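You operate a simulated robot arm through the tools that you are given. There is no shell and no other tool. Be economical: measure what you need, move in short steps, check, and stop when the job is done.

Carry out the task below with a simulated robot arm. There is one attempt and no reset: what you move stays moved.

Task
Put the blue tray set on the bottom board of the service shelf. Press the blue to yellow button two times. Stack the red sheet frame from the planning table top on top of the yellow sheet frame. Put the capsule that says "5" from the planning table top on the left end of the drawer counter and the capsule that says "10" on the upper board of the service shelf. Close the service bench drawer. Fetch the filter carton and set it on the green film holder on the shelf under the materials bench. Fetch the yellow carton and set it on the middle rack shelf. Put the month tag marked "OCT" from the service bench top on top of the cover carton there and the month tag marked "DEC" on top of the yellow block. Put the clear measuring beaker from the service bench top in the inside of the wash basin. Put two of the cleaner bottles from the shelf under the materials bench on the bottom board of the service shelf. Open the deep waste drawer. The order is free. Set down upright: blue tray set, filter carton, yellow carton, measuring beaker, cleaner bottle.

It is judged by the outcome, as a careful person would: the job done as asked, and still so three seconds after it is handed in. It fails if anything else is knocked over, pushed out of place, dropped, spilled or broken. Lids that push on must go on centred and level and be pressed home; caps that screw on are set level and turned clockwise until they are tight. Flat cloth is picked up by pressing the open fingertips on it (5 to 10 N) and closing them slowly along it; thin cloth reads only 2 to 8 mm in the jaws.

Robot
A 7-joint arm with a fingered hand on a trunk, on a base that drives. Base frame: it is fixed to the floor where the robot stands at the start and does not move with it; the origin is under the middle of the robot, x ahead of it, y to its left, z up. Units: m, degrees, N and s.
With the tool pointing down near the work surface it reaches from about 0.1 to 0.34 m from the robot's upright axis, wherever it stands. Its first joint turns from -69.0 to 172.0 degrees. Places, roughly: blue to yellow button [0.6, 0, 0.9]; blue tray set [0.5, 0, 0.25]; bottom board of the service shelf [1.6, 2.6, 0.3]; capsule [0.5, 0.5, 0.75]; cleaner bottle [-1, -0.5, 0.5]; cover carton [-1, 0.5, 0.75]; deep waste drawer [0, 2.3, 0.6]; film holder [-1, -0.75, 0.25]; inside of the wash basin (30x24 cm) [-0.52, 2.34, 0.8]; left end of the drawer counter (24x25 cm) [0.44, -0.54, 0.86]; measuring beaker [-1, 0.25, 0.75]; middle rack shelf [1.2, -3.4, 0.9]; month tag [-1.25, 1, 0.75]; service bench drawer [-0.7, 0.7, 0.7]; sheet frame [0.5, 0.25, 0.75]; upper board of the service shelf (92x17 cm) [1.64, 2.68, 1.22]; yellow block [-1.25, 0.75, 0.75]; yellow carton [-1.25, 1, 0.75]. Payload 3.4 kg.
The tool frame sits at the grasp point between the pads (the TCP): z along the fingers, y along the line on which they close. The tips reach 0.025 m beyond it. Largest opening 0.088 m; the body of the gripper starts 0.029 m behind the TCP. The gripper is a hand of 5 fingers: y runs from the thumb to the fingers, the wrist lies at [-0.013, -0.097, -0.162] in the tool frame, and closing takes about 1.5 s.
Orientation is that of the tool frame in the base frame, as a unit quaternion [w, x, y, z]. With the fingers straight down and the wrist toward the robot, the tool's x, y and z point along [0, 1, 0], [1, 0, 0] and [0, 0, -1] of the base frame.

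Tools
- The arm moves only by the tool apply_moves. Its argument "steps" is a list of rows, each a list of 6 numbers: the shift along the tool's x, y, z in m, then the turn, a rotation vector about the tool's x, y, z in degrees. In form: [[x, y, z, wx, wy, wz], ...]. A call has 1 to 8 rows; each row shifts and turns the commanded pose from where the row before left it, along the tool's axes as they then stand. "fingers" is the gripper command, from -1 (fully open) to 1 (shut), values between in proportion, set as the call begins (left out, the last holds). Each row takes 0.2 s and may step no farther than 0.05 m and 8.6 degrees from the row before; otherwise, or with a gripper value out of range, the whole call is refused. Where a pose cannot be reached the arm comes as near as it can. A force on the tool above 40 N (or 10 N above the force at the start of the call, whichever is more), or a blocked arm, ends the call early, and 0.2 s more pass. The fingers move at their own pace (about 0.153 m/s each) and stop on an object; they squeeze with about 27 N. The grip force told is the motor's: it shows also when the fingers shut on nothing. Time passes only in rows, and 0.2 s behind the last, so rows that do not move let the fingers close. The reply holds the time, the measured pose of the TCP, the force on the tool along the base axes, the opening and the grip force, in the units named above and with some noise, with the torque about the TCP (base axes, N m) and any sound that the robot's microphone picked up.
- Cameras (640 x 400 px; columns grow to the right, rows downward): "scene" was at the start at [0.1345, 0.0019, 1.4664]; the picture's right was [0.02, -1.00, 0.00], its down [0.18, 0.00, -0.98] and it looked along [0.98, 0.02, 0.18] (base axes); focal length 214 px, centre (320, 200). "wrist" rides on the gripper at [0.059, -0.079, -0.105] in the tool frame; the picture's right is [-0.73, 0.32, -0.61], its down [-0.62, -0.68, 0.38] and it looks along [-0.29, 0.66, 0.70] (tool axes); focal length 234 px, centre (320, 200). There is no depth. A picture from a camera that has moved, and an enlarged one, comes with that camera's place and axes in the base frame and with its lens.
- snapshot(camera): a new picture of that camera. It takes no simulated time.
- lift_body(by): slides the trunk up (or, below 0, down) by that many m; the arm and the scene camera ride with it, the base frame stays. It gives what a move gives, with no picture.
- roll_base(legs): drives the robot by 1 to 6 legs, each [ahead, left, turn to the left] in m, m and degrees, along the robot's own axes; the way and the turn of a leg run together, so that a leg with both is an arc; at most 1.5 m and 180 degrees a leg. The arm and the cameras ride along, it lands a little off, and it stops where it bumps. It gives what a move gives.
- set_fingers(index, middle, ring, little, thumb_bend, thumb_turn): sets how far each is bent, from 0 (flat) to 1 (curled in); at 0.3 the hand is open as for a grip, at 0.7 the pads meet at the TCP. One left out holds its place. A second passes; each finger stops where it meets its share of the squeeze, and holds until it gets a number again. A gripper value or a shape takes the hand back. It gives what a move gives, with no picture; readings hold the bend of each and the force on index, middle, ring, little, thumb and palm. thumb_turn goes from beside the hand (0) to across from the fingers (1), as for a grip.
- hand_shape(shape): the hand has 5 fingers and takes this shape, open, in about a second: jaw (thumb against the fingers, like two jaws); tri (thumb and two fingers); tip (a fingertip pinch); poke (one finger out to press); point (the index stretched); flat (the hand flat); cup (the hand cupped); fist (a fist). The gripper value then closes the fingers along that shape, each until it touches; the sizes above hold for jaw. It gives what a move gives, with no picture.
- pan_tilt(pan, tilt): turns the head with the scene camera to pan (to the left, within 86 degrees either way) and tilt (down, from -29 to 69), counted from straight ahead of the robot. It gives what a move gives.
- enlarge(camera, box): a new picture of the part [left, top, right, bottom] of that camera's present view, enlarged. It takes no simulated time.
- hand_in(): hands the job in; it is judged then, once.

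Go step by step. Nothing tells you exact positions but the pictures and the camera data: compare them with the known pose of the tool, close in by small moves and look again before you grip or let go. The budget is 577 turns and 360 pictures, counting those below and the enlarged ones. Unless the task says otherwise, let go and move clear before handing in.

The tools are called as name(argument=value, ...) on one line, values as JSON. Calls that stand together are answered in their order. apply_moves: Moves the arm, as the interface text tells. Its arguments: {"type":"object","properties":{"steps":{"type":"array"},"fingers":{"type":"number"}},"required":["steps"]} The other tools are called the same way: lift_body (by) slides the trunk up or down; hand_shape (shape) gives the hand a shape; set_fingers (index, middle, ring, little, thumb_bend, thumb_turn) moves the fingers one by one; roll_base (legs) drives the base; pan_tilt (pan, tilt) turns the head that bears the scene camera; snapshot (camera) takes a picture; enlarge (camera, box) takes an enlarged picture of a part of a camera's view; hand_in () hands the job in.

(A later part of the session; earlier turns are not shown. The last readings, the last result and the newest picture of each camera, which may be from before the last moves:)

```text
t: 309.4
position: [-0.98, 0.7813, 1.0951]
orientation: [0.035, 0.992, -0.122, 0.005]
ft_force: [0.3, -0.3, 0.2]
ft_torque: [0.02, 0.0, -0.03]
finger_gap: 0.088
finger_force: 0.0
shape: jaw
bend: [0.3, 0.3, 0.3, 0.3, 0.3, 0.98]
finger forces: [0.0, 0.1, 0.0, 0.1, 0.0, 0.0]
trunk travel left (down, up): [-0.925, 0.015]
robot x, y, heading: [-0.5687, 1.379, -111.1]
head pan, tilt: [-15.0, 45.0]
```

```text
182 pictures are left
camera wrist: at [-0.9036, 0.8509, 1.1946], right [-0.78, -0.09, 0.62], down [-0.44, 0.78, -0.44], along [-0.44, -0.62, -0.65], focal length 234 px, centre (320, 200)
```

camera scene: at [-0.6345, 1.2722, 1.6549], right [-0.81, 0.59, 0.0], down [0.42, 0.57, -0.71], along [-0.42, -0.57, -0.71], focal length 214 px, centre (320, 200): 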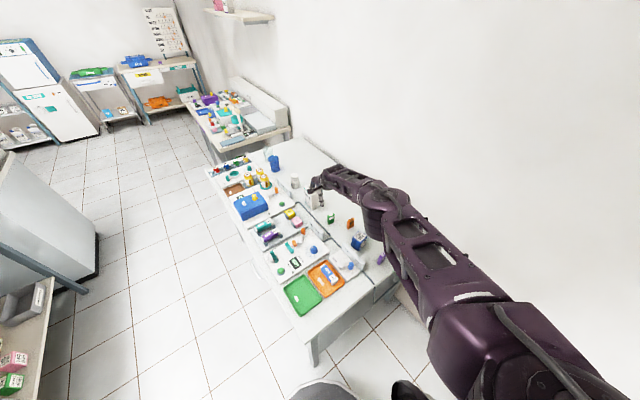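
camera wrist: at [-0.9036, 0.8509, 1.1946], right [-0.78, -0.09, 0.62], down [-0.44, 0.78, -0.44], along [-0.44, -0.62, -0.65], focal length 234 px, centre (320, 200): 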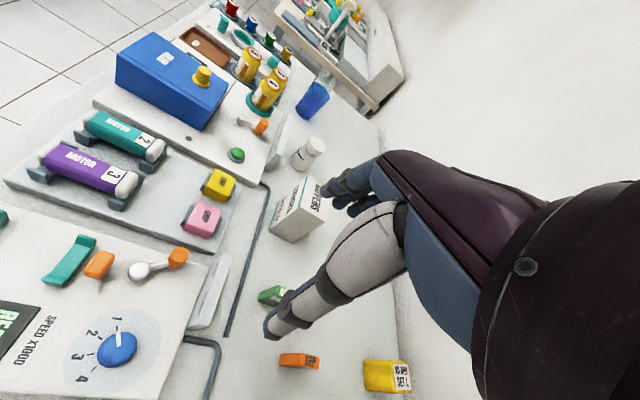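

roll_base(legs=[[-0.085, -0.4, 1]])

snapshot(camera="wrist")

snapshot(camera="scene")

```text
t: 312.0
position: [-1.3146, 0.9915, 1.0949]
orientation: [0.035, 0.993, -0.11, 0.004]
ft_force: [-0.5, 0.3, -0.7]
ft_torque: [0.04, 0.0, -0.01]
finger_gap: 0.0876
finger_force: 0.1
shape: jaw
bend: [0.3, 0.3, 0.3, 0.3, 0.3, 0.98]
finger forces: [0.0, 0.0, 0.0, 0.0, 0.1, 0.1]
trunk travel left (down, up): [-0.925, 0.015]
robot x, y, heading: [-0.9215, 1.6044, -109.8]
head pan, tilt: [-15.0, 45.0]
```

```text
181 pictures are left
camera wrist: at [-1.2405, 1.0627, 1.1946], right [-0.78, -0.11, 0.62], down [-0.46, 0.77, -0.44], along [-0.43, -0.63, -0.65], focal length 234 px, centre (320, 200)
```

wrist: 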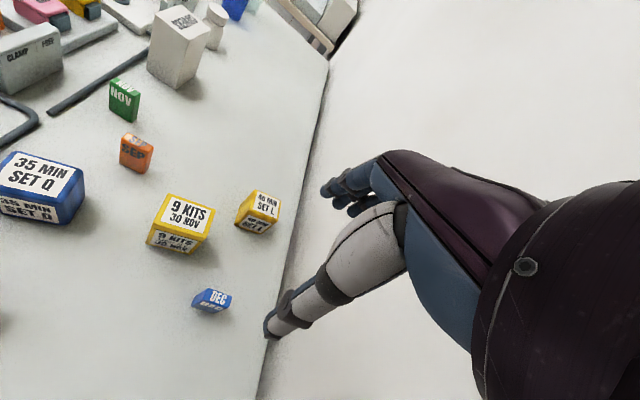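

```text
180 pictures are left
camera scene: at [-0.9814, 1.4902, 1.6549], right [-0.82, 0.57, 0.0], down [0.4, 0.58, -0.71], along [-0.4, -0.58, -0.71], focal length 214 px, centre (320, 200)
```

scene: 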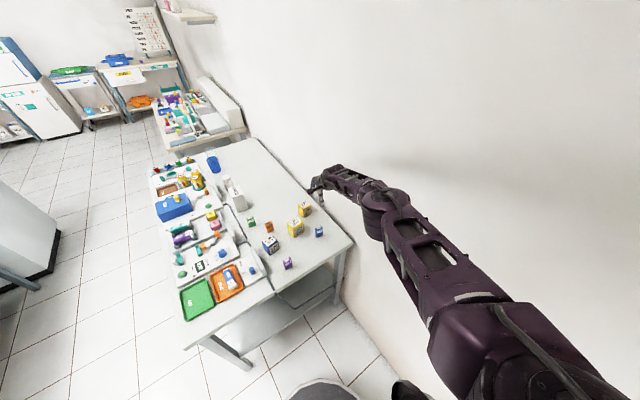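

enlarge(camera="wrist", box=[140, 170, 300, 330])

```text
2.50 times, centred on (220, 250) of wrist
camera zoom: at [-1.2405, 1.0627, 1.1946], right [-0.78, -0.11, 0.62], down [-0.46, 0.77, -0.44], along [-0.43, -0.63, -0.65], focal length 585 px, centre (570, 75)
```

zoom: 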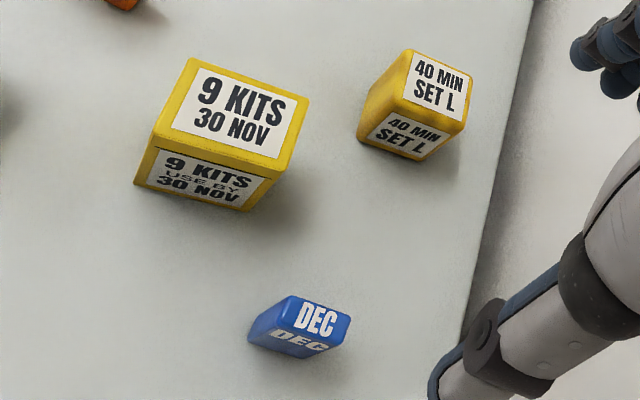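

DEC tag: centre (-1.329, 0.981), wide along x, about 15 mm thick, 55 mm tall. I narrow the jaw, turn so it closes along y, centre, and lower.

set_fingers(index=0.46, middle=0.46, ring=0.46, little=0.46, thumb_bend=0.42)

apply_moves(steps=[[0, 0, 0, 0, 0, -6.3], [0, 0, 0, 0, 0, -6.3], [0, 0, 0, -2, 0, 0]])

lift_body(by=-0.17)

snapshot(camera="wrist")

```text
t: 313.0
position: [-1.3143, 0.9925, 1.0946]
orientation: [0.035, 0.993, -0.109, 0.004]
ft_force: [-0.5, -0.4, -0.3]
ft_torque: [-0.01, 0.0, -0.03]
finger_gap: 0.0552
finger_force: 0.0
shape: fingers
bend: [0.46, 0.46, 0.46, 0.46, 0.42, 0.98]
finger forces: [0.1, 0.0, 0.0, 0.0, 0.1, 0.1]
trunk travel left (down, up): [-0.925, 0.015]
robot x, y, heading: [-0.9207, 1.6032, -109.8]
head pan, tilt: [-15.0, 45.0]
```

```text
t: 313.8
position: [-1.3133, 0.9967, 1.0968]
orientation: [0.053, 0.995, -0.084, 0.002]
ft_force: [0.4, -0.1, -0.2]
ft_torque: [0.02, -0.02, 0.04]
finger_gap: 0.055
finger_force: 0.2
shape: fingers
bend: [0.46, 0.46, 0.46, 0.46, 0.42, 0.98]
finger forces: [0.0, 0.1, 0.0, 0.1, 0.0, 0.1]
out of reach, approached as far as the arm can: row 1, 2
trunk travel left (down, up): [-0.925, 0.015]
robot x, y, heading: [-0.9188, 1.6051, -109.6]
head pan, tilt: [-15.0, 45.0]
```

```text
t: 315.7
position: [-1.3134, 0.9981, 0.9265]
orientation: [0.054, 0.995, -0.083, 0.001]
ft_force: [-0.7, 0.0, 0.1]
ft_torque: [0.01, 0.02, 0.01]
finger_gap: 0.0553
finger_force: 0.1
shape: fingers
bend: [0.46, 0.46, 0.46, 0.46, 0.42, 0.98]
finger forces: [0.0, 0.0, 0.0, 0.0, 0.0, 0.0]
trunk travel left (down, up): [-0.755, 0.185]
robot x, y, heading: [-0.9185, 1.6067, -109.7]
head pan, tilt: [-15.0, 45.0]
```

```text
178 pictures are left
camera wrist: at [-1.2414, 1.0752, 1.0233], right [-0.77, -0.13, 0.63], down [-0.5, 0.73, -0.46], along [-0.4, -0.67, -0.62], focal length 234 px, centre (320, 200)
```

wrist: 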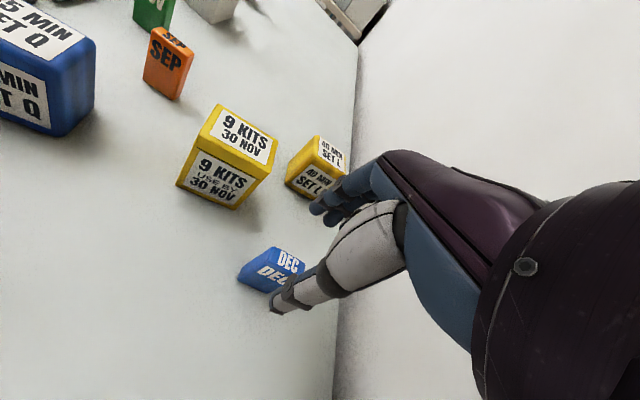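

apply_moves(steps=[[-0.012, 0.0191, 0.0019, 0, 0, 0]])

lift_body(by=-0.055)

snapshot(camera="wrist")

```text
t: 316.1
position: [-1.314, 0.9957, 0.9263]
orientation: [0.054, 0.995, -0.083, 0.002]
ft_force: [-0.3, 0.7, 0.2]
ft_torque: [0.02, -0.02, 0.01]
finger_gap: 0.0554
finger_force: 0.1
shape: fingers
bend: [0.46, 0.46, 0.46, 0.46, 0.42, 0.98]
finger forces: [0.1, 0.1, 0.0, 0.0, 0.1, 0.0]
out of reach, approached as far as the arm can: row 1
trunk travel left (down, up): [-0.755, 0.185]
robot x, y, heading: [-0.9217, 1.6055, -109.6]
head pan, tilt: [-15.0, 45.0]
```

```text
t: 317.1
position: [-1.3133, 0.9968, 0.8718]
orientation: [0.054, 0.995, -0.083, 0.002]
ft_force: [0.3, -0.3, -0.4]
ft_torque: [0.02, -0.01, -0.02]
finger_gap: 0.0551
finger_force: 0.2
shape: fingers
bend: [0.46, 0.46, 0.46, 0.46, 0.42, 0.98]
finger forces: [0.1, 0.0, 0.0, 0.0, 0.1, 0.1]
trunk travel left (down, up): [-0.7, 0.24]
robot x, y, heading: [-0.9201, 1.6023, -109.5]
head pan, tilt: [-15.0, 45.0]
```

```text
177 pictures are left
camera wrist: at [-1.2414, 1.0752, 0.9682], right [-0.77, -0.13, 0.63], down [-0.5, 0.73, -0.46], along [-0.4, -0.67, -0.62], focal length 234 px, centre (320, 200)
```

wrist: 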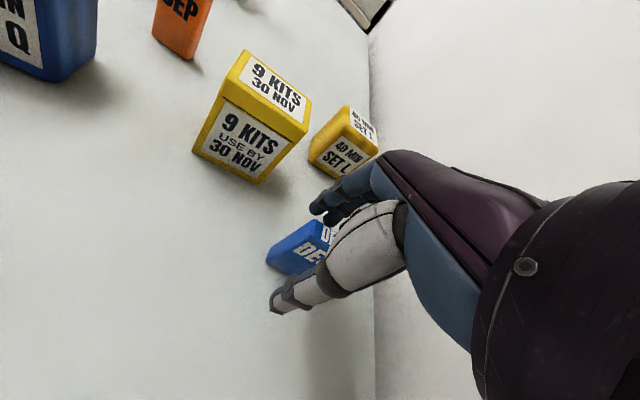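

roll_base(legs=[[0.018, -0.01, 0]])

snapshot(camera="wrist")

```text
t: 317.9
position: [-1.3279, 0.984, 0.8726]
orientation: [0.054, 0.995, -0.083, 0.0]
ft_force: [-0.4, 0.5, -0.2]
ft_torque: [-0.02, 0.05, -0.02]
finger_gap: 0.0552
finger_force: 0.0
shape: fingers
bend: [0.46, 0.46, 0.46, 0.46, 0.42, 0.98]
finger forces: [0.0, 0.0, 0.0, 0.0, 0.0, 0.0]
trunk travel left (down, up): [-0.7, 0.24]
robot x, y, heading: [-0.9332, 1.5897, -109.9]
head pan, tilt: [-15.0, 45.0]
```

```text
176 pictures are left
camera wrist: at [-1.256, 1.0623, 0.9688], right [-0.77, -0.13, 0.63], down [-0.51, 0.73, -0.46], along [-0.4, -0.67, -0.62], focal length 234 px, centre (320, 200)
```

wrist: 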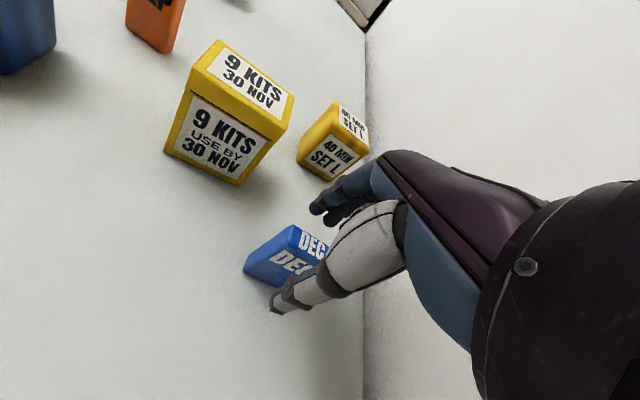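

lift_body(by=-0.04)

set_fingers(index=0.8, middle=0.8, ring=0.8, little=0.8, thumb_bend=0.8)

snapshot(camera="wrist")

```text
t: 318.7
position: [-1.3276, 0.9832, 0.8328]
orientation: [0.054, 0.995, -0.083, 0.002]
ft_force: [0.2, -1.0, 0.5]
ft_torque: [0.0, -0.02, 0.01]
finger_gap: 0.0551
finger_force: 0.1
shape: fingers
bend: [0.46, 0.46, 0.46, 0.46, 0.42, 0.98]
finger forces: [0.1, 0.1, 0.1, 0.0, 0.0, 0.1]
trunk travel left (down, up): [-0.66, 0.28]
robot x, y, heading: [-0.9377, 1.5926, -109.8]
head pan, tilt: [-15.0, 45.0]
```

```text
t: 319.7
position: [-1.3282, 0.984, 0.8318]
orientation: [0.054, 0.995, -0.083, 0.002]
ft_force: [-0.1, 0.4, 1.1]
ft_torque: [0.0, -0.02, -0.01]
finger_gap: 0.0086
finger_force: 18.1
shape: fingers
bend: [0.75, 0.78, 0.8, 0.8, 0.66, 0.92]
finger forces: [11.1, 7.6, 0.0, 0.1, 18.8, 0.0]
trunk travel left (down, up): [-0.66, 0.28]
robot x, y, heading: [-0.9335, 1.5907, -109.8]
head pan, tilt: [-15.0, 45.0]
```

```text
175 pictures are left
camera wrist: at [-1.2566, 1.0618, 0.9283], right [-0.77, -0.13, 0.63], down [-0.51, 0.73, -0.46], along [-0.4, -0.67, -0.62], focal length 234 px, centre (320, 200)
```

wrist: 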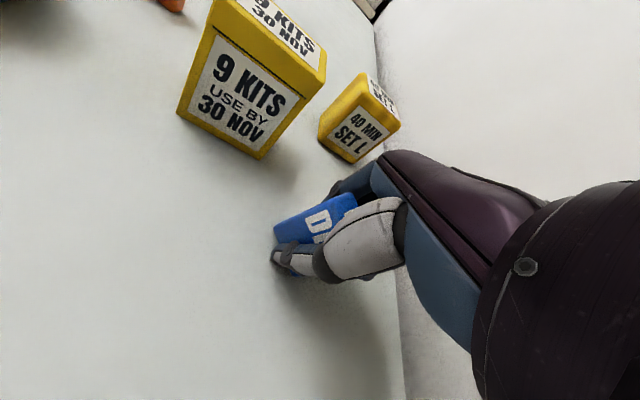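

lift_body(by=0.12)

snapshot(camera="wrist")

enlarge(camera="wrist", box=[220, 100, 380, 300])

```text
t: 321.2
position: [-1.3292, 0.9832, 0.9512]
orientation: [0.054, 0.995, -0.083, 0.002]
ft_force: [0.3, -0.2, -0.3]
ft_torque: [0.01, 0.02, -0.01]
finger_gap: 0.0084
finger_force: 19.0
shape: fingers
bend: [0.75, 0.78, 0.8, 0.8, 0.66, 0.92]
finger forces: [11.3, 7.2, 0.0, 0.1, 18.6, 0.1]
trunk travel left (down, up): [-0.78, 0.16]
robot x, y, heading: [-0.934, 1.5898, -109.7]
head pan, tilt: [-15.0, 45.0]
```

```text
174 pictures are left
camera wrist: at [-1.2567, 1.0616, 1.048], right [-0.77, -0.13, 0.63], down [-0.5, 0.73, -0.46], along [-0.4, -0.67, -0.63], focal length 234 px, centre (320, 200)
```

wrist: 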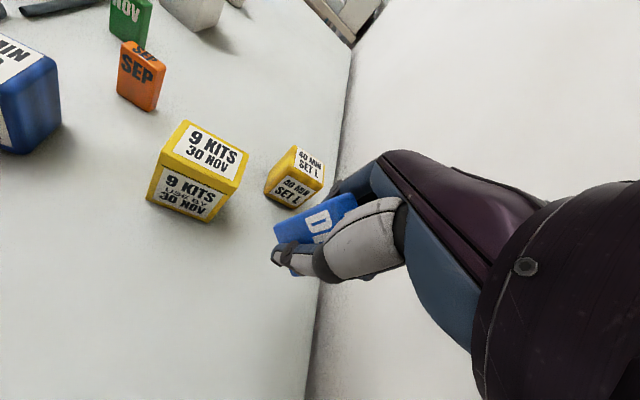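

```text
2.00 times, centred on (300, 200) of wrist
camera zoom: at [-1.2567, 1.0616, 1.048], right [-0.77, -0.13, 0.63], down [-0.5, 0.73, -0.46], along [-0.4, -0.67, -0.63], focal length 468 px, centre (360, 200)
```

zoom: 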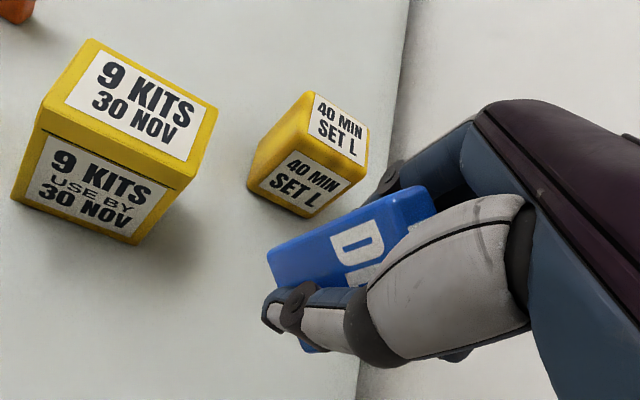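

Tag DEC held upright. Block top is centred at about (-1.345, 0.829), top z 0.865. I drive so that the tag is above it.

roll_base(legs=[[0.15, 0.036, 0]])

snapshot(camera="wrist")

snapshot(camera="scene")

```text
t: 322.6
position: [-1.3441, 0.8259, 0.9525]
orientation: [0.055, 0.995, -0.082, 0.001]
ft_force: [0.1, 0.4, -0.6]
ft_torque: [0.0, -0.02, 0.0]
finger_gap: 0.0085
finger_force: 18.2
shape: fingers
bend: [0.75, 0.78, 0.8, 0.8, 0.66, 0.92]
finger forces: [11.3, 7.2, 0.0, 0.0, 18.7, 0.1]
trunk travel left (down, up): [-0.78, 0.16]
robot x, y, heading: [-0.9557, 1.4337, -109.4]
head pan, tilt: [-15.0, 45.0]
```

```text
172 pictures are left
camera wrist: at [-1.2728, 0.9051, 1.0483], right [-0.77, -0.13, 0.63], down [-0.51, 0.73, -0.46], along [-0.4, -0.67, -0.62], focal length 234 px, centre (320, 200)
```

wrist: 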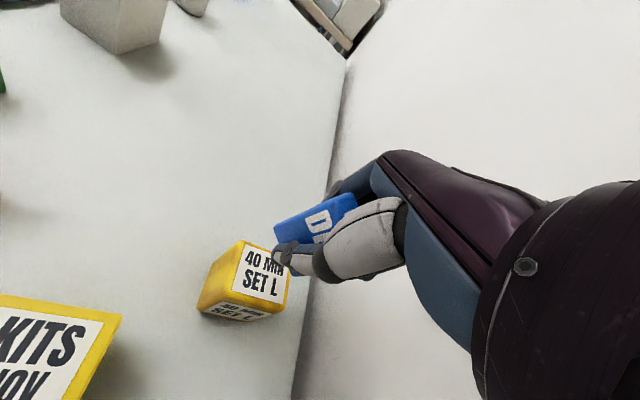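

```text
171 pictures are left
camera scene: at [-1.0145, 1.3213, 1.51], right [-0.82, 0.57, 0.0], down [0.4, 0.58, -0.71], along [-0.4, -0.58, -0.71], focal length 214 px, centre (320, 200)
```

scene: 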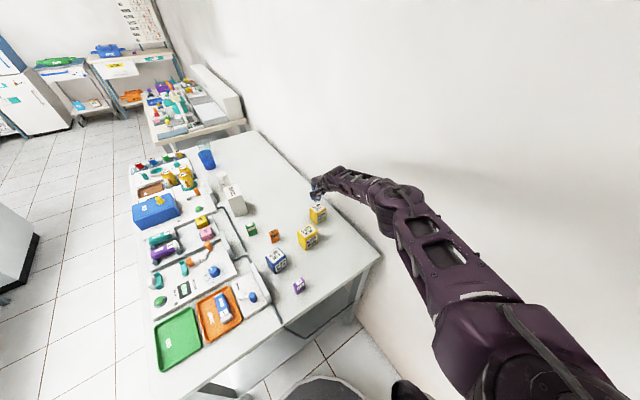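

Aligned within a few mm. I lower with the trunk, carefully at the end.

lift_body(by=-0.045)

enlarge(camera="wrist", box=[200, 170, 360, 330])

```text
t: 323.5
position: [-1.3447, 0.8276, 0.9062]
orientation: [0.054, 0.995, -0.082, 0.002]
ft_force: [0.1, -0.2, -0.6]
ft_torque: [0.02, -0.01, -0.03]
finger_gap: 0.0084
finger_force: 18.3
shape: fingers
bend: [0.75, 0.78, 0.8, 0.8, 0.66, 0.92]
finger forces: [11.3, 7.2, 0.0, 0.0, 18.7, 0.1]
trunk travel left (down, up): [-0.735, 0.205]
robot x, y, heading: [-0.9516, 1.4332, -109.6]
head pan, tilt: [-15.0, 45.0]
```

```text
2.50 times, centred on (280, 250) of wrist
camera zoom: at [-1.2729, 0.9052, 1.0033], right [-0.77, -0.13, 0.63], down [-0.51, 0.73, -0.46], along [-0.4, -0.67, -0.62], focal length 585 px, centre (420, 75)
```

zoom: 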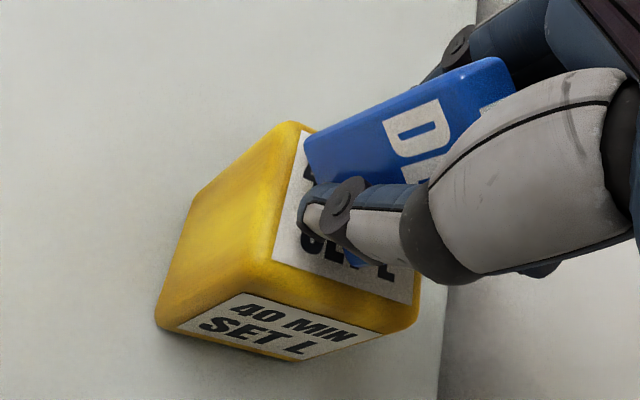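

lift_body(by=-0.006)

lift_body(by=-0.004)

enlarge(camera="wrist", box=[200, 170, 360, 330])

```text
t: 324.1
position: [-1.3451, 0.8265, 0.9007]
orientation: [0.054, 0.995, -0.082, 0.001]
ft_force: [-0.4, -0.4, 2.7]
ft_torque: [0.01, -0.01, 0.01]
finger_gap: 0.0084
finger_force: 19.6
shape: fingers
bend: [0.75, 0.78, 0.8, 0.8, 0.66, 0.92]
finger forces: [11.5, 8.2, 0.1, 0.0, 18.8, 0.1]
trunk travel left (down, up): [-0.729, 0.211]
robot x, y, heading: [-0.9507, 1.4324, -109.6]
head pan, tilt: [-15.0, 45.0]
```

```text
t: 324.6
position: [-1.3437, 0.8268, 0.8991]
orientation: [0.056, 0.995, -0.082, 0.002]
ft_force: [-1.8, -1.6, 11.0]
ft_torque: [0.17, -0.03, 0.01]
finger_gap: 0.0082
finger_force: 22.2
shape: fingers
bend: [0.75, 0.79, 0.8, 0.8, 0.66, 0.92]
finger forces: [12.0, 9.7, 0.0, 0.1, 22.7, 0.1]
trunk travel left (down, up): [-0.725, 0.215]
robot x, y, heading: [-0.9526, 1.4341, -109.7]
head pan, tilt: [-15.0, 45.0]
```

```text
2.50 times, centred on (280, 250) of wrist
camera zoom: at [-1.2723, 0.9054, 0.995], right [-0.76, -0.13, 0.63], down [-0.51, 0.73, -0.46], along [-0.4, -0.67, -0.62], focal length 585 px, centre (420, 75)
```

zoom: 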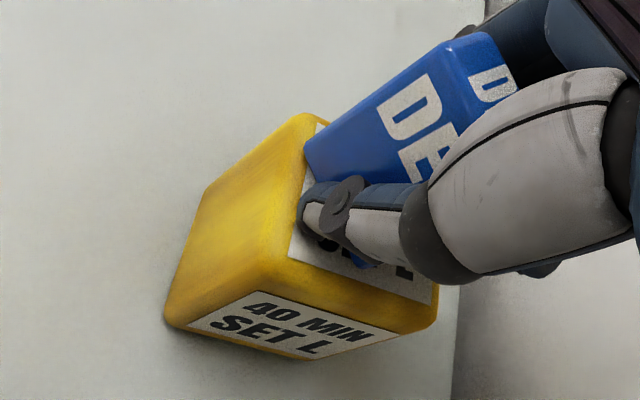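

lift_body(by=0.003)

set_fingers(index=0.6, middle=0.6, ring=0.6, little=0.6, thumb_bend=0.55)

enlarge(camera="wrist", box=[200, 170, 360, 330])

```text
t: 325.1
position: [-1.3443, 0.8262, 0.8992]
orientation: [0.053, 0.995, -0.082, 0.001]
ft_force: [-0.2, 0.4, 2.1]
ft_torque: [-0.02, -0.04, -0.05]
finger_gap: 0.0084
finger_force: 18.9
shape: fingers
bend: [0.75, 0.79, 0.8, 0.8, 0.66, 0.92]
finger forces: [12.1, 6.9, 0.0, 0.0, 18.6, 0.0]
trunk travel left (down, up): [-0.728, 0.212]
robot x, y, heading: [-0.9531, 1.4344, -109.3]
head pan, tilt: [-15.0, 45.0]
```

```text
t: 326.1
position: [-1.344, 0.8261, 0.9001]
orientation: [0.054, 0.995, -0.082, 0.002]
ft_force: [0.7, -1.1, 4.5]
ft_torque: [0.04, -0.11, -0.06]
finger_gap: 0.0227
finger_force: 2.0
shape: fingers
bend: [0.6, 0.6, 0.6, 0.6, 0.57, 0.97]
finger forces: [0.0, 0.0, 0.1, 0.0, 4.2, 0.1]
trunk travel left (down, up): [-0.728, 0.212]
robot x, y, heading: [-0.9517, 1.4333, -109.4]
head pan, tilt: [-15.0, 45.0]
```

```text
2.50 times, centred on (280, 250) of wrist
camera zoom: at [-1.2723, 0.9052, 0.9967], right [-0.77, -0.13, 0.63], down [-0.51, 0.73, -0.46], along [-0.4, -0.67, -0.62], focal length 585 px, centre (420, 75)
```

zoom: 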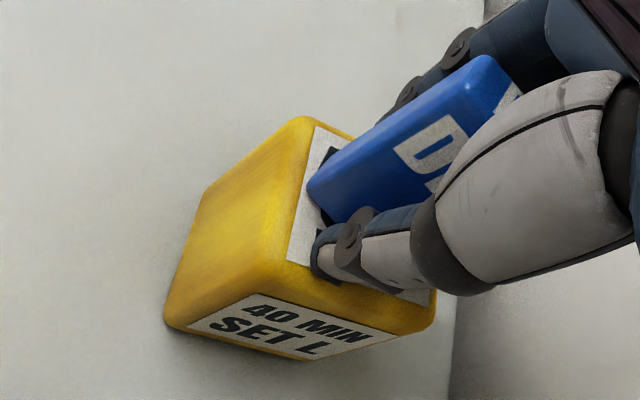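

lift_body(by=0.006)

set_fingers(index=0.48, middle=0.48, ring=0.48, little=0.48, thumb_bend=0.45)

enlarge(camera="wrist", box=[200, 170, 360, 330])

```text
t: 326.6
position: [-1.3438, 0.826, 0.9057]
orientation: [0.053, 0.995, -0.082, 0.0]
ft_force: [-0.4, -0.3, 0.1]
ft_torque: [-0.01, 0.05, 0.01]
finger_gap: 0.0244
finger_force: 0.0
shape: fingers
bend: [0.6, 0.6, 0.6, 0.6, 0.55, 0.97]
finger forces: [0.0, 0.0, 0.1, 0.0, 0.0, 0.1]
trunk travel left (down, up): [-0.734, 0.206]
robot x, y, heading: [-0.9532, 1.4336, -109.6]
head pan, tilt: [-15.0, 45.0]
```

```text
t: 327.6
position: [-1.3447, 0.8271, 0.9061]
orientation: [0.055, 0.995, -0.082, 0.002]
ft_force: [0.0, -0.5, -0.3]
ft_torque: [0.0, 0.01, 0.0]
finger_gap: 0.0486
finger_force: 0.0
shape: fingers
bend: [0.48, 0.48, 0.48, 0.48, 0.45, 0.97]
finger forces: [0.0, 0.0, 0.0, 0.0, 0.0, 0.0]
trunk travel left (down, up): [-0.734, 0.206]
robot x, y, heading: [-0.9542, 1.4337, -109.4]
head pan, tilt: [-15.0, 45.0]
```

```text
2.50 times, centred on (280, 250) of wrist
camera zoom: at [-1.2729, 0.9048, 1.0022], right [-0.77, -0.13, 0.63], down [-0.51, 0.73, -0.46], along [-0.4, -0.67, -0.62], focal length 585 px, centre (420, 75)
```

zoom: 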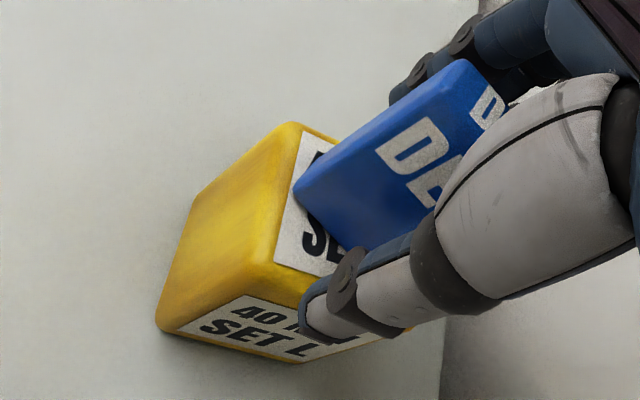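

Tag stands on the block, free of the fingers. I raise straight up and check.

lift_body(by=0.1)

snapshot(camera="wrist")

```text
t: 329.0
position: [-1.3449, 0.8268, 1.0061]
orientation: [0.054, 0.995, -0.083, 0.002]
ft_force: [0.1, -0.2, -0.6]
ft_torque: [0.0, -0.02, 0.02]
finger_gap: 0.0488
finger_force: 0.0
shape: fingers
bend: [0.48, 0.48, 0.48, 0.48, 0.45, 0.97]
finger forces: [0.0, 0.0, 0.0, 0.0, 0.0, 0.0]
trunk travel left (down, up): [-0.834, 0.106]
robot x, y, heading: [-0.9488, 1.4334, -109.4]
head pan, tilt: [-15.0, 45.0]
```

```text
166 pictures are left
camera wrist: at [-1.2731, 0.9047, 1.102], right [-0.77, -0.13, 0.63], down [-0.51, 0.73, -0.46], along [-0.4, -0.67, -0.63], focal length 234 px, centre (320, 200)
```

wrist: 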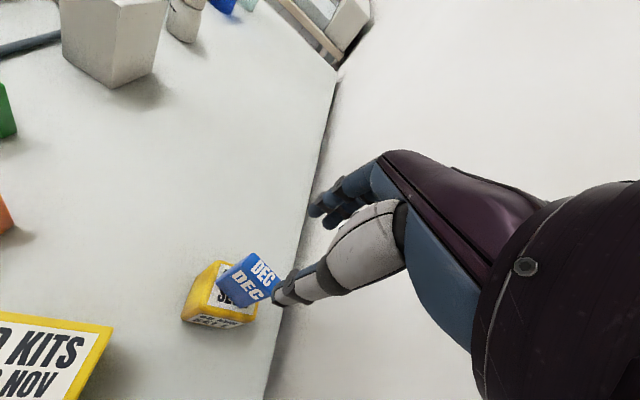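

DEC is standing on the yellow block. Next the OCT tag at about (-1.13, 1.045).

roll_base(legs=[[-0.277, 0.13, 0]])

snapshot(camera="wrist")

enlarge(camera="wrist", box=[180, 200, 320, 340])

```text
t: 331.1
position: [-1.1272, 1.0445, 1.0058]
orientation: [0.053, 0.995, -0.081, 0.002]
ft_force: [-0.3, 0.0, -0.2]
ft_torque: [0.0, 0.02, -0.01]
finger_gap: 0.0485
finger_force: 0.1
shape: fingers
bend: [0.48, 0.48, 0.48, 0.48, 0.45, 0.97]
finger forces: [0.0, 0.1, 0.0, 0.1, 0.0, 0.0]
trunk travel left (down, up): [-0.834, 0.106]
robot x, y, heading: [-0.7356, 1.6531, -109.6]
head pan, tilt: [-15.0, 45.0]
```

```text
165 pictures are left
camera wrist: at [-1.0563, 1.1217, 1.1018], right [-0.77, -0.14, 0.63], down [-0.51, 0.73, -0.46], along [-0.4, -0.67, -0.63], focal length 234 px, centre (320, 200)
```

wrist: 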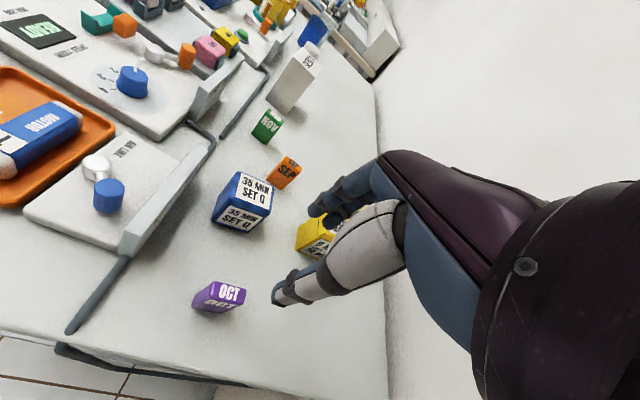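

```text
2.86 times, centred on (250, 270) of wrist
camera zoom: at [-1.0563, 1.1217, 1.1018], right [-0.77, -0.14, 0.63], down [-0.51, 0.73, -0.46], along [-0.4, -0.67, -0.63], focal length 669 px, centre (520, 0)
```

zoom: 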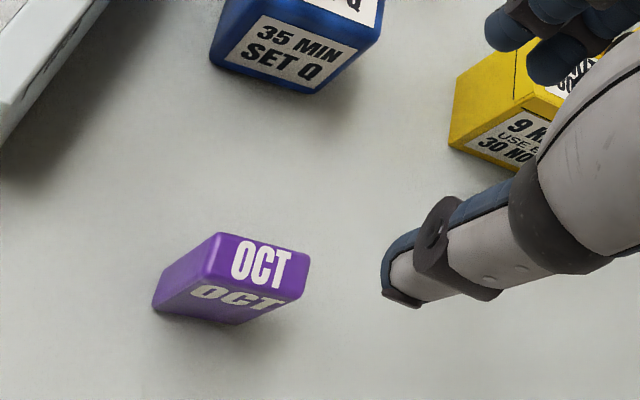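

The hand is already centred over OCT. I lower, close, and lift.

lift_body(by=-0.135)

snapshot(camera="wrist")

```text
t: 332.7
position: [-1.1262, 1.0432, 0.8714]
orientation: [0.054, 0.995, -0.081, 0.001]
ft_force: [0.8, 0.2, -0.2]
ft_torque: [-0.01, 0.03, -0.03]
finger_gap: 0.0492
finger_force: 0.0
shape: fingers
bend: [0.48, 0.48, 0.48, 0.48, 0.45, 0.97]
finger forces: [0.0, 0.0, 0.0, 0.1, 0.1, 0.1]
trunk travel left (down, up): [-0.699, 0.241]
robot x, y, heading: [-0.7359, 1.6542, -109.4]
head pan, tilt: [-15.0, 45.0]
```

```text
163 pictures are left
camera wrist: at [-1.0558, 1.1221, 0.9673], right [-0.76, -0.14, 0.63], down [-0.51, 0.73, -0.46], along [-0.4, -0.67, -0.62], focal length 234 px, centre (320, 200)
```

wrist: 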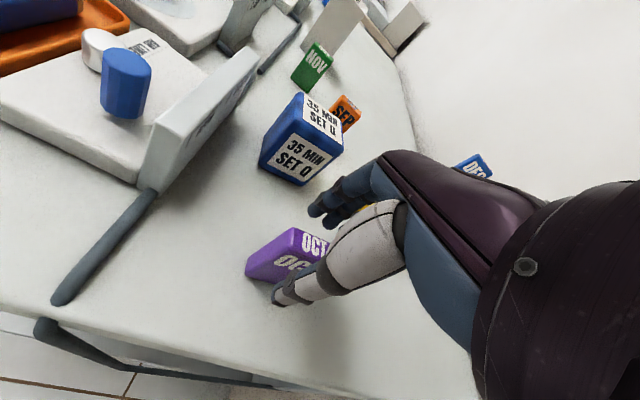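

lift_body(by=-0.038)

set_fingers(index=0.8, middle=0.8, ring=0.8, little=0.8, thumb_bend=0.8)

lift_body(by=0.17)

snapshot(camera="wrist")

```text
t: 333.5
position: [-1.1267, 1.0436, 0.8324]
orientation: [0.055, 0.995, -0.081, 0.002]
ft_force: [-0.3, 0.3, 0.0]
ft_torque: [0.03, 0.02, 0.03]
finger_gap: 0.0489
finger_force: 0.1
shape: fingers
bend: [0.48, 0.48, 0.48, 0.48, 0.45, 0.97]
finger forces: [0.1, 0.1, 0.1, 0.0, 0.0, 0.0]
trunk travel left (down, up): [-0.661, 0.279]
robot x, y, heading: [-0.7373, 1.6551, -109.5]
head pan, tilt: [-15.0, 45.0]
```

```text
t: 334.5
position: [-1.1268, 1.0438, 0.8318]
orientation: [0.053, 0.995, -0.081, 0.002]
ft_force: [0.2, 0.7, 0.1]
ft_torque: [0.05, 0.0, -0.02]
finger_gap: 0.008
finger_force: 19.0
shape: fingers
bend: [0.75, 0.77, 0.8, 0.8, 0.66, 0.92]
finger forces: [11.2, 7.5, 0.1, 0.0, 18.8, 0.0]
trunk travel left (down, up): [-0.661, 0.279]
robot x, y, heading: [-0.738, 1.6503, -109.3]
head pan, tilt: [-15.0, 45.0]
```

```text
t: 336.4
position: [-1.1265, 1.0434, 1.0031]
orientation: [0.054, 0.995, -0.081, 0.002]
ft_force: [-0.1, 0.3, -0.5]
ft_torque: [0.01, 0.0, -0.01]
finger_gap: 0.0083
finger_force: 18.0
shape: fingers
bend: [0.75, 0.78, 0.8, 0.8, 0.66, 0.92]
finger forces: [11.3, 7.2, 0.0, 0.0, 18.7, 0.0]
trunk travel left (down, up): [-0.831, 0.109]
robot x, y, heading: [-0.7346, 1.6519, -109.5]
head pan, tilt: [-15.0, 45.0]
```

```text
162 pictures are left
camera wrist: at [-1.056, 1.1219, 1.099], right [-0.77, -0.14, 0.63], down [-0.51, 0.73, -0.46], along [-0.4, -0.67, -0.63], focal length 234 px, centre (320, 200)
```

wrist: 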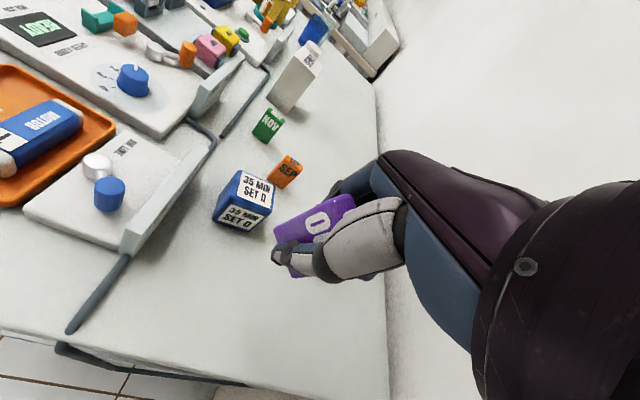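

OCT held. I go round to the bench front to place it on the COVERS carton at about (-1.08, 0.586).

roll_base(legs=[[0.013, 0.4, 0], [0, 0, -70.5], [0, 0.95, 0]])

pan_tilt(pan=-10, tilt=40)

snapshot(camera="wrist")

snapshot(camera="scene")

```text
t: 346.6
position: [-1.0529, 0.7055, 1.0028]
orientation: [0.045, 0.769, -0.637, -0.029]
ft_force: [0.3, 0.1, -0.8]
ft_torque: [0.0, 0.0, 0.03]
finger_gap: 0.0081
finger_force: 17.5
shape: fingers
bend: [0.75, 0.78, 0.8, 0.8, 0.67, 0.92]
finger forces: [11.3, 6.5, 0.0, 0.0, 17.9, 0.1]
trunk travel left (down, up): [-0.831, 0.109]
robot x, y, heading: [-0.3509, 0.5488, -179.3]
head pan, tilt: [-15.0, 45.0]
```

```text
t: 347.3
position: [-1.0536, 0.7066, 1.0024]
orientation: [0.045, 0.769, -0.637, -0.029]
ft_force: [0.8, -0.3, -0.5]
ft_torque: [0.0, 0.01, -0.02]
finger_gap: 0.0081
finger_force: 17.7
shape: fingers
bend: [0.75, 0.78, 0.8, 0.8, 0.67, 0.92]
finger forces: [11.1, 6.6, 0.0, 0.0, 17.9, 0.0]
trunk travel left (down, up): [-0.831, 0.109]
robot x, y, heading: [-0.3464, 0.5482, -179.3]
head pan, tilt: [-10.0, 40.0]
```

```text
161 pictures are left
camera wrist: at [-0.9544, 0.665, 1.099], right [-0.39, 0.67, 0.63], down [0.51, 0.73, -0.46], along [-0.77, 0.14, -0.63], focal length 234 px, centre (320, 200)
```

wrist: 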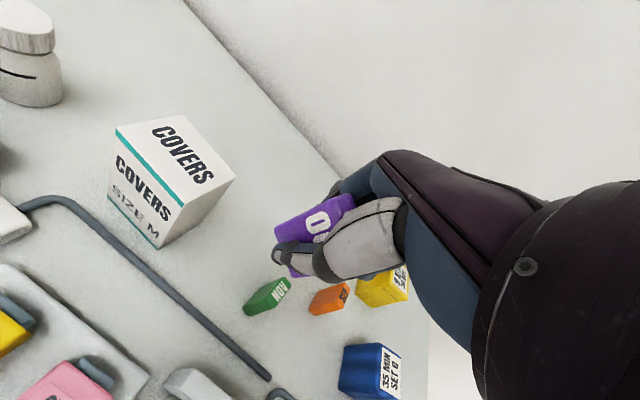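

```text
160 pictures are left
camera scene: at [-0.4806, 0.5601, 1.5682], right [0.16, 0.99, 0.0], down [0.63, -0.11, -0.77], along [-0.76, 0.13, -0.64], focal length 214 px, centre (320, 200)
```

scene: 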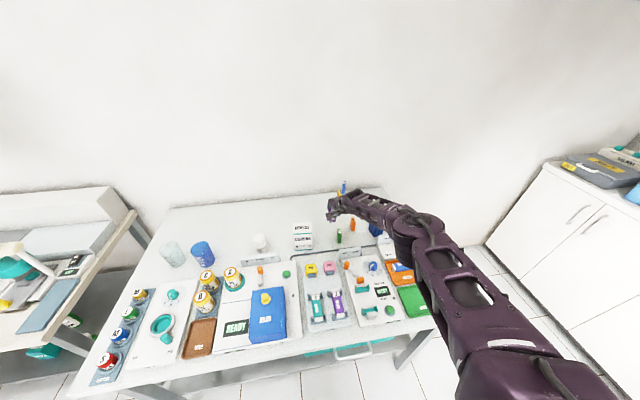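

roll_base(legs=[[0.025, 0.12, 0]])

snapshot(camera="wrist")

```text
t: 348.5
position: [-1.0766, 0.5877, 1.0021]
orientation: [0.044, 0.768, -0.638, -0.029]
ft_force: [0.7, -0.1, -0.9]
ft_torque: [-0.04, 0.0, 0.0]
finger_gap: 0.008
finger_force: 17.4
shape: fingers
bend: [0.75, 0.78, 0.8, 0.8, 0.67, 0.92]
finger forces: [11.1, 6.5, 0.1, 0.0, 17.8, 0.1]
trunk travel left (down, up): [-0.831, 0.109]
robot x, y, heading: [-0.3729, 0.4281, -179.2]
head pan, tilt: [-10.0, 40.0]
```

```text
159 pictures are left
camera wrist: at [-0.9781, 0.5478, 1.099], right [-0.39, 0.67, 0.63], down [0.51, 0.72, -0.46], along [-0.77, 0.14, -0.63], focal length 234 px, centre (320, 200)
```

wrist: 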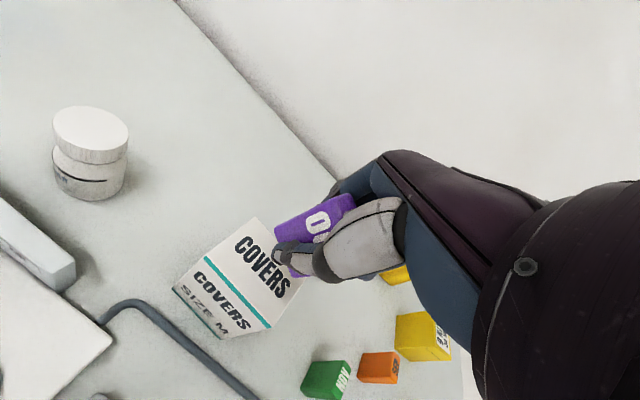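

lift_body(by=-0.035)

enlarge(camera="wrist", box=[190, 170, 350, 330])

```text
t: 349.3
position: [-1.0759, 0.5874, 0.967]
orientation: [0.044, 0.769, -0.637, -0.03]
ft_force: [-1.1, 0.4, 0.1]
ft_torque: [0.01, 0.04, -0.02]
finger_gap: 0.0081
finger_force: 18.4
shape: fingers
bend: [0.75, 0.78, 0.8, 0.8, 0.67, 0.92]
finger forces: [11.3, 6.5, 0.0, 0.1, 17.9, 0.1]
trunk travel left (down, up): [-0.796, 0.144]
robot x, y, heading: [-0.3692, 0.4247, -179.5]
head pan, tilt: [-10.0, 40.0]
```

```text
2.50 times, centred on (270, 250) of wrist
camera zoom: at [-0.978, 0.547, 1.0641], right [-0.39, 0.67, 0.63], down [0.51, 0.73, -0.46], along [-0.77, 0.14, -0.62], focal length 585 px, centre (445, 75)
```

zoom: 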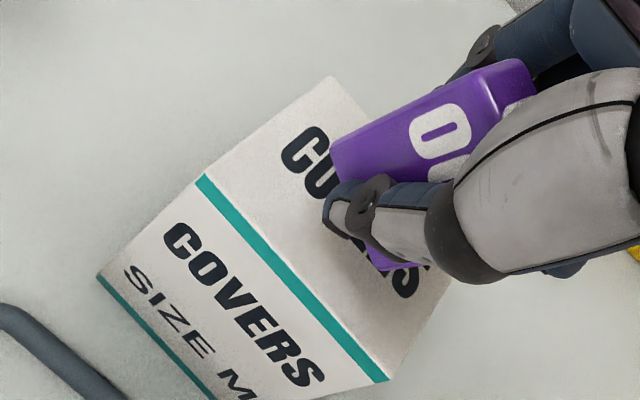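

lift_body(by=-0.008)

lift_body(by=-0.003)

enlarge(camera="wrist", box=[190, 170, 350, 330])

```text
t: 349.9
position: [-1.0775, 0.5873, 0.959]
orientation: [0.045, 0.768, -0.638, -0.03]
ft_force: [0.0, 0.2, -0.7]
ft_torque: [-0.01, 0.02, 0.01]
finger_gap: 0.0077
finger_force: 18.4
shape: fingers
bend: [0.75, 0.78, 0.8, 0.8, 0.67, 0.92]
finger forces: [11.2, 6.5, 0.1, 0.0, 17.9, 0.1]
trunk travel left (down, up): [-0.788, 0.152]
robot x, y, heading: [-0.3721, 0.4258, -179.5]
head pan, tilt: [-10.0, 40.0]
```

```text
t: 350.4
position: [-1.0773, 0.5874, 0.9569]
orientation: [0.046, 0.768, -0.638, -0.029]
ft_force: [1.1, 0.3, -0.8]
ft_torque: [0.0, 0.02, 0.01]
finger_gap: 0.0081
finger_force: 17.8
shape: fingers
bend: [0.75, 0.78, 0.8, 0.8, 0.67, 0.92]
finger forces: [11.3, 6.6, 0.0, 0.0, 17.9, 0.0]
trunk travel left (down, up): [-0.785, 0.155]
robot x, y, heading: [-0.3713, 0.4255, -179.4]
head pan, tilt: [-10.0, 40.0]
```

```text
2.50 times, centred on (270, 250) of wrist
camera zoom: at [-0.9782, 0.5471, 1.053], right [-0.39, 0.67, 0.63], down [0.51, 0.73, -0.46], along [-0.77, 0.14, -0.63], focal length 585 px, centre (445, 75)
```

zoom: 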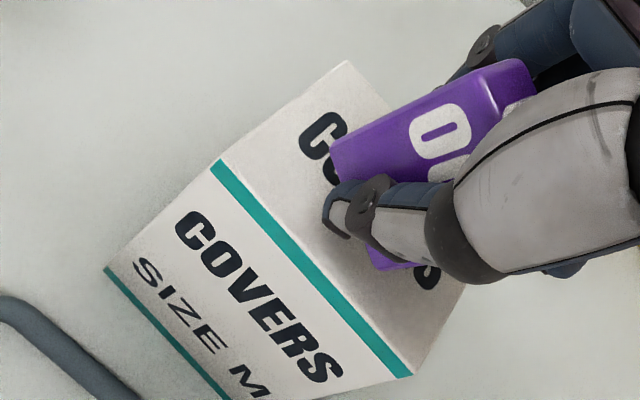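

lift_body(by=-0.003)

lift_body(by=-0.003)

```text
t: 350.9
position: [-1.076, 0.5878, 0.9525]
orientation: [0.044, 0.769, -0.638, -0.029]
ft_force: [0.1, 0.9, -0.9]
ft_torque: [0.0, 0.0, 0.01]
finger_gap: 0.0082
finger_force: 18.0
shape: fingers
bend: [0.75, 0.78, 0.8, 0.8, 0.67, 0.92]
finger forces: [11.2, 6.5, 0.0, 0.1, 17.9, 0.1]
trunk travel left (down, up): [-0.782, 0.158]
robot x, y, heading: [-0.372, 0.4282, -179.7]
head pan, tilt: [-10.0, 40.0]
```

```text
t: 351.4
position: [-1.0772, 0.5871, 0.9501]
orientation: [0.045, 0.768, -0.638, -0.029]
ft_force: [-0.3, -0.2, -0.5]
ft_torque: [-0.01, 0.0, 0.0]
finger_gap: 0.0082
finger_force: 18.1
shape: fingers
bend: [0.75, 0.78, 0.8, 0.8, 0.67, 0.92]
finger forces: [11.2, 6.5, 0.0, 0.0, 17.9, 0.0]
trunk travel left (down, up): [-0.779, 0.161]
robot x, y, heading: [-0.3674, 0.4261, -179.4]
head pan, tilt: [-10.0, 40.0]
```

lift_body(by=-0.003)

lift_body(by=-0.003)

enlarge(camera="wrist", box=[190, 170, 350, 330])

```text
t: 352.0
position: [-1.077, 0.5878, 0.9466]
orientation: [0.046, 0.768, -0.638, -0.03]
ft_force: [0.3, -0.2, -0.9]
ft_torque: [0.06, 0.0, 0.0]
finger_gap: 0.008
finger_force: 18.6
shape: fingers
bend: [0.75, 0.78, 0.8, 0.8, 0.67, 0.92]
finger forces: [11.3, 7.0, 0.0, 0.0, 18.3, 0.0]
trunk travel left (down, up): [-0.776, 0.164]
robot x, y, heading: [-0.3703, 0.4263, -179.5]
head pan, tilt: [-10.0, 40.0]
```

```text
t: 352.5
position: [-1.0752, 0.587, 0.9462]
orientation: [0.046, 0.768, -0.639, -0.032]
ft_force: [-0.8, 0.2, 7.7]
ft_torque: [0.0, -0.12, 0.03]
finger_gap: 0.0081
finger_force: 20.0
shape: fingers
bend: [0.75, 0.79, 0.8, 0.8, 0.67, 0.92]
finger forces: [11.2, 8.8, 0.0, 0.0, 19.1, 0.0]
trunk travel left (down, up): [-0.773, 0.167]
robot x, y, heading: [-0.3721, 0.4278, -179.5]
head pan, tilt: [-10.0, 40.0]
```

```text
2.50 times, centred on (270, 250) of wrist
camera zoom: at [-0.9776, 0.5467, 1.0424], right [-0.39, 0.67, 0.63], down [0.51, 0.72, -0.46], along [-0.77, 0.14, -0.62], focal length 585 px, centre (445, 75)
```

zoom: 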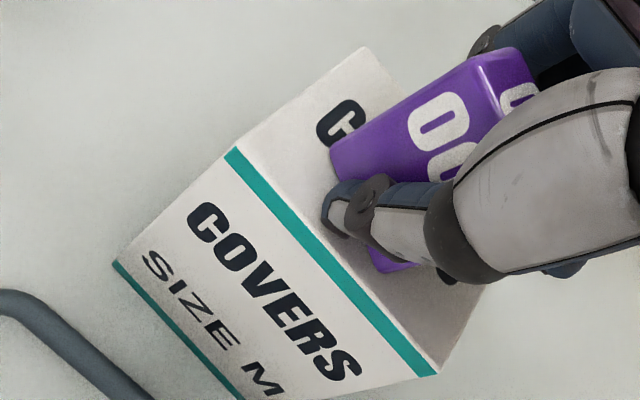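

lift_body(by=0.003)

set_fingers(index=0.64, middle=0.64, ring=0.64, little=0.64, thumb_bend=0.61)

lift_body(by=0.006)

set_fingers(index=0.5, middle=0.5, ring=0.5, little=0.5, thumb_bend=0.45)

enlarge(camera="wrist", box=[190, 170, 350, 330])

```text
t: 353.0
position: [-1.0766, 0.5883, 0.947]
orientation: [0.044, 0.768, -0.638, -0.03]
ft_force: [-0.2, 0.6, 0.2]
ft_torque: [0.03, -0.03, 0.01]
finger_gap: 0.008
finger_force: 18.3
shape: fingers
bend: [0.75, 0.78, 0.8, 0.8, 0.67, 0.92]
finger forces: [11.7, 6.5, 0.0, 0.1, 18.3, 0.0]
trunk travel left (down, up): [-0.776, 0.164]
robot x, y, heading: [-0.3747, 0.4286, -179.3]
head pan, tilt: [-10.0, 40.0]
```

```text
t: 354.0
position: [-1.0762, 0.5873, 0.9469]
orientation: [0.044, 0.769, -0.637, -0.029]
ft_force: [0.7, 0.2, 0.0]
ft_torque: [0.0, 0.02, -0.02]
finger_gap: 0.0146
finger_force: 0.0
shape: fingers
bend: [0.64, 0.64, 0.64, 0.64, 0.61, 0.97]
finger forces: [0.0, 0.1, 0.0, 0.0, 0.1, 0.0]
trunk travel left (down, up): [-0.776, 0.164]
robot x, y, heading: [-0.3728, 0.4294, -179.7]
head pan, tilt: [-10.0, 40.0]
```

```text
t: 354.6
position: [-1.0768, 0.5884, 0.952]
orientation: [0.045, 0.768, -0.638, -0.03]
ft_force: [0.7, -0.3, 0.6]
ft_torque: [0.03, 0.0, -0.01]
finger_gap: 0.0151
finger_force: 0.0
shape: fingers
bend: [0.64, 0.64, 0.64, 0.64, 0.61, 0.97]
finger forces: [0.0, 0.1, 0.0, 0.0, 0.1, 0.0]
trunk travel left (down, up): [-0.782, 0.158]
robot x, y, heading: [-0.3737, 0.4255, -179.6]
head pan, tilt: [-10.0, 40.0]
```

```text
t: 355.6
position: [-1.0761, 0.5886, 0.9538]
orientation: [0.045, 0.768, -0.638, -0.029]
ft_force: [-0.2, 0.5, -0.5]
ft_torque: [-0.01, 0.03, 0.0]
finger_gap: 0.0466
finger_force: 0.1
shape: fingers
bend: [0.5, 0.5, 0.5, 0.5, 0.45, 0.97]
finger forces: [0.0, 0.0, 0.0, 0.1, 0.0, 0.1]
trunk travel left (down, up): [-0.782, 0.158]
robot x, y, heading: [-0.3682, 0.4292, -179.3]
head pan, tilt: [-10.0, 40.0]
```

```text
2.50 times, centred on (270, 250) of wrist
camera zoom: at [-0.9781, 0.5471, 1.0501], right [-0.39, 0.67, 0.63], down [0.51, 0.73, -0.46], along [-0.77, 0.14, -0.63], focal length 585 px, centre (445, 75)
```

zoom: 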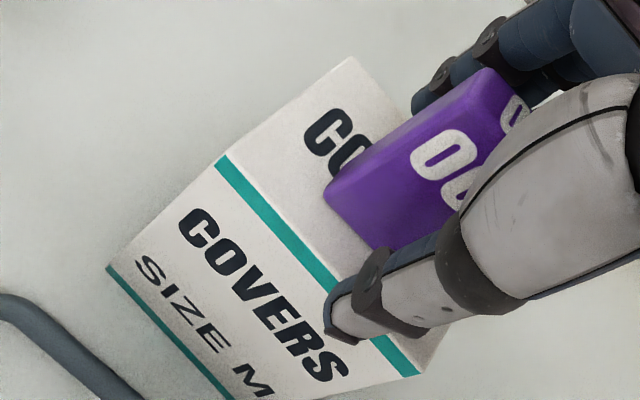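

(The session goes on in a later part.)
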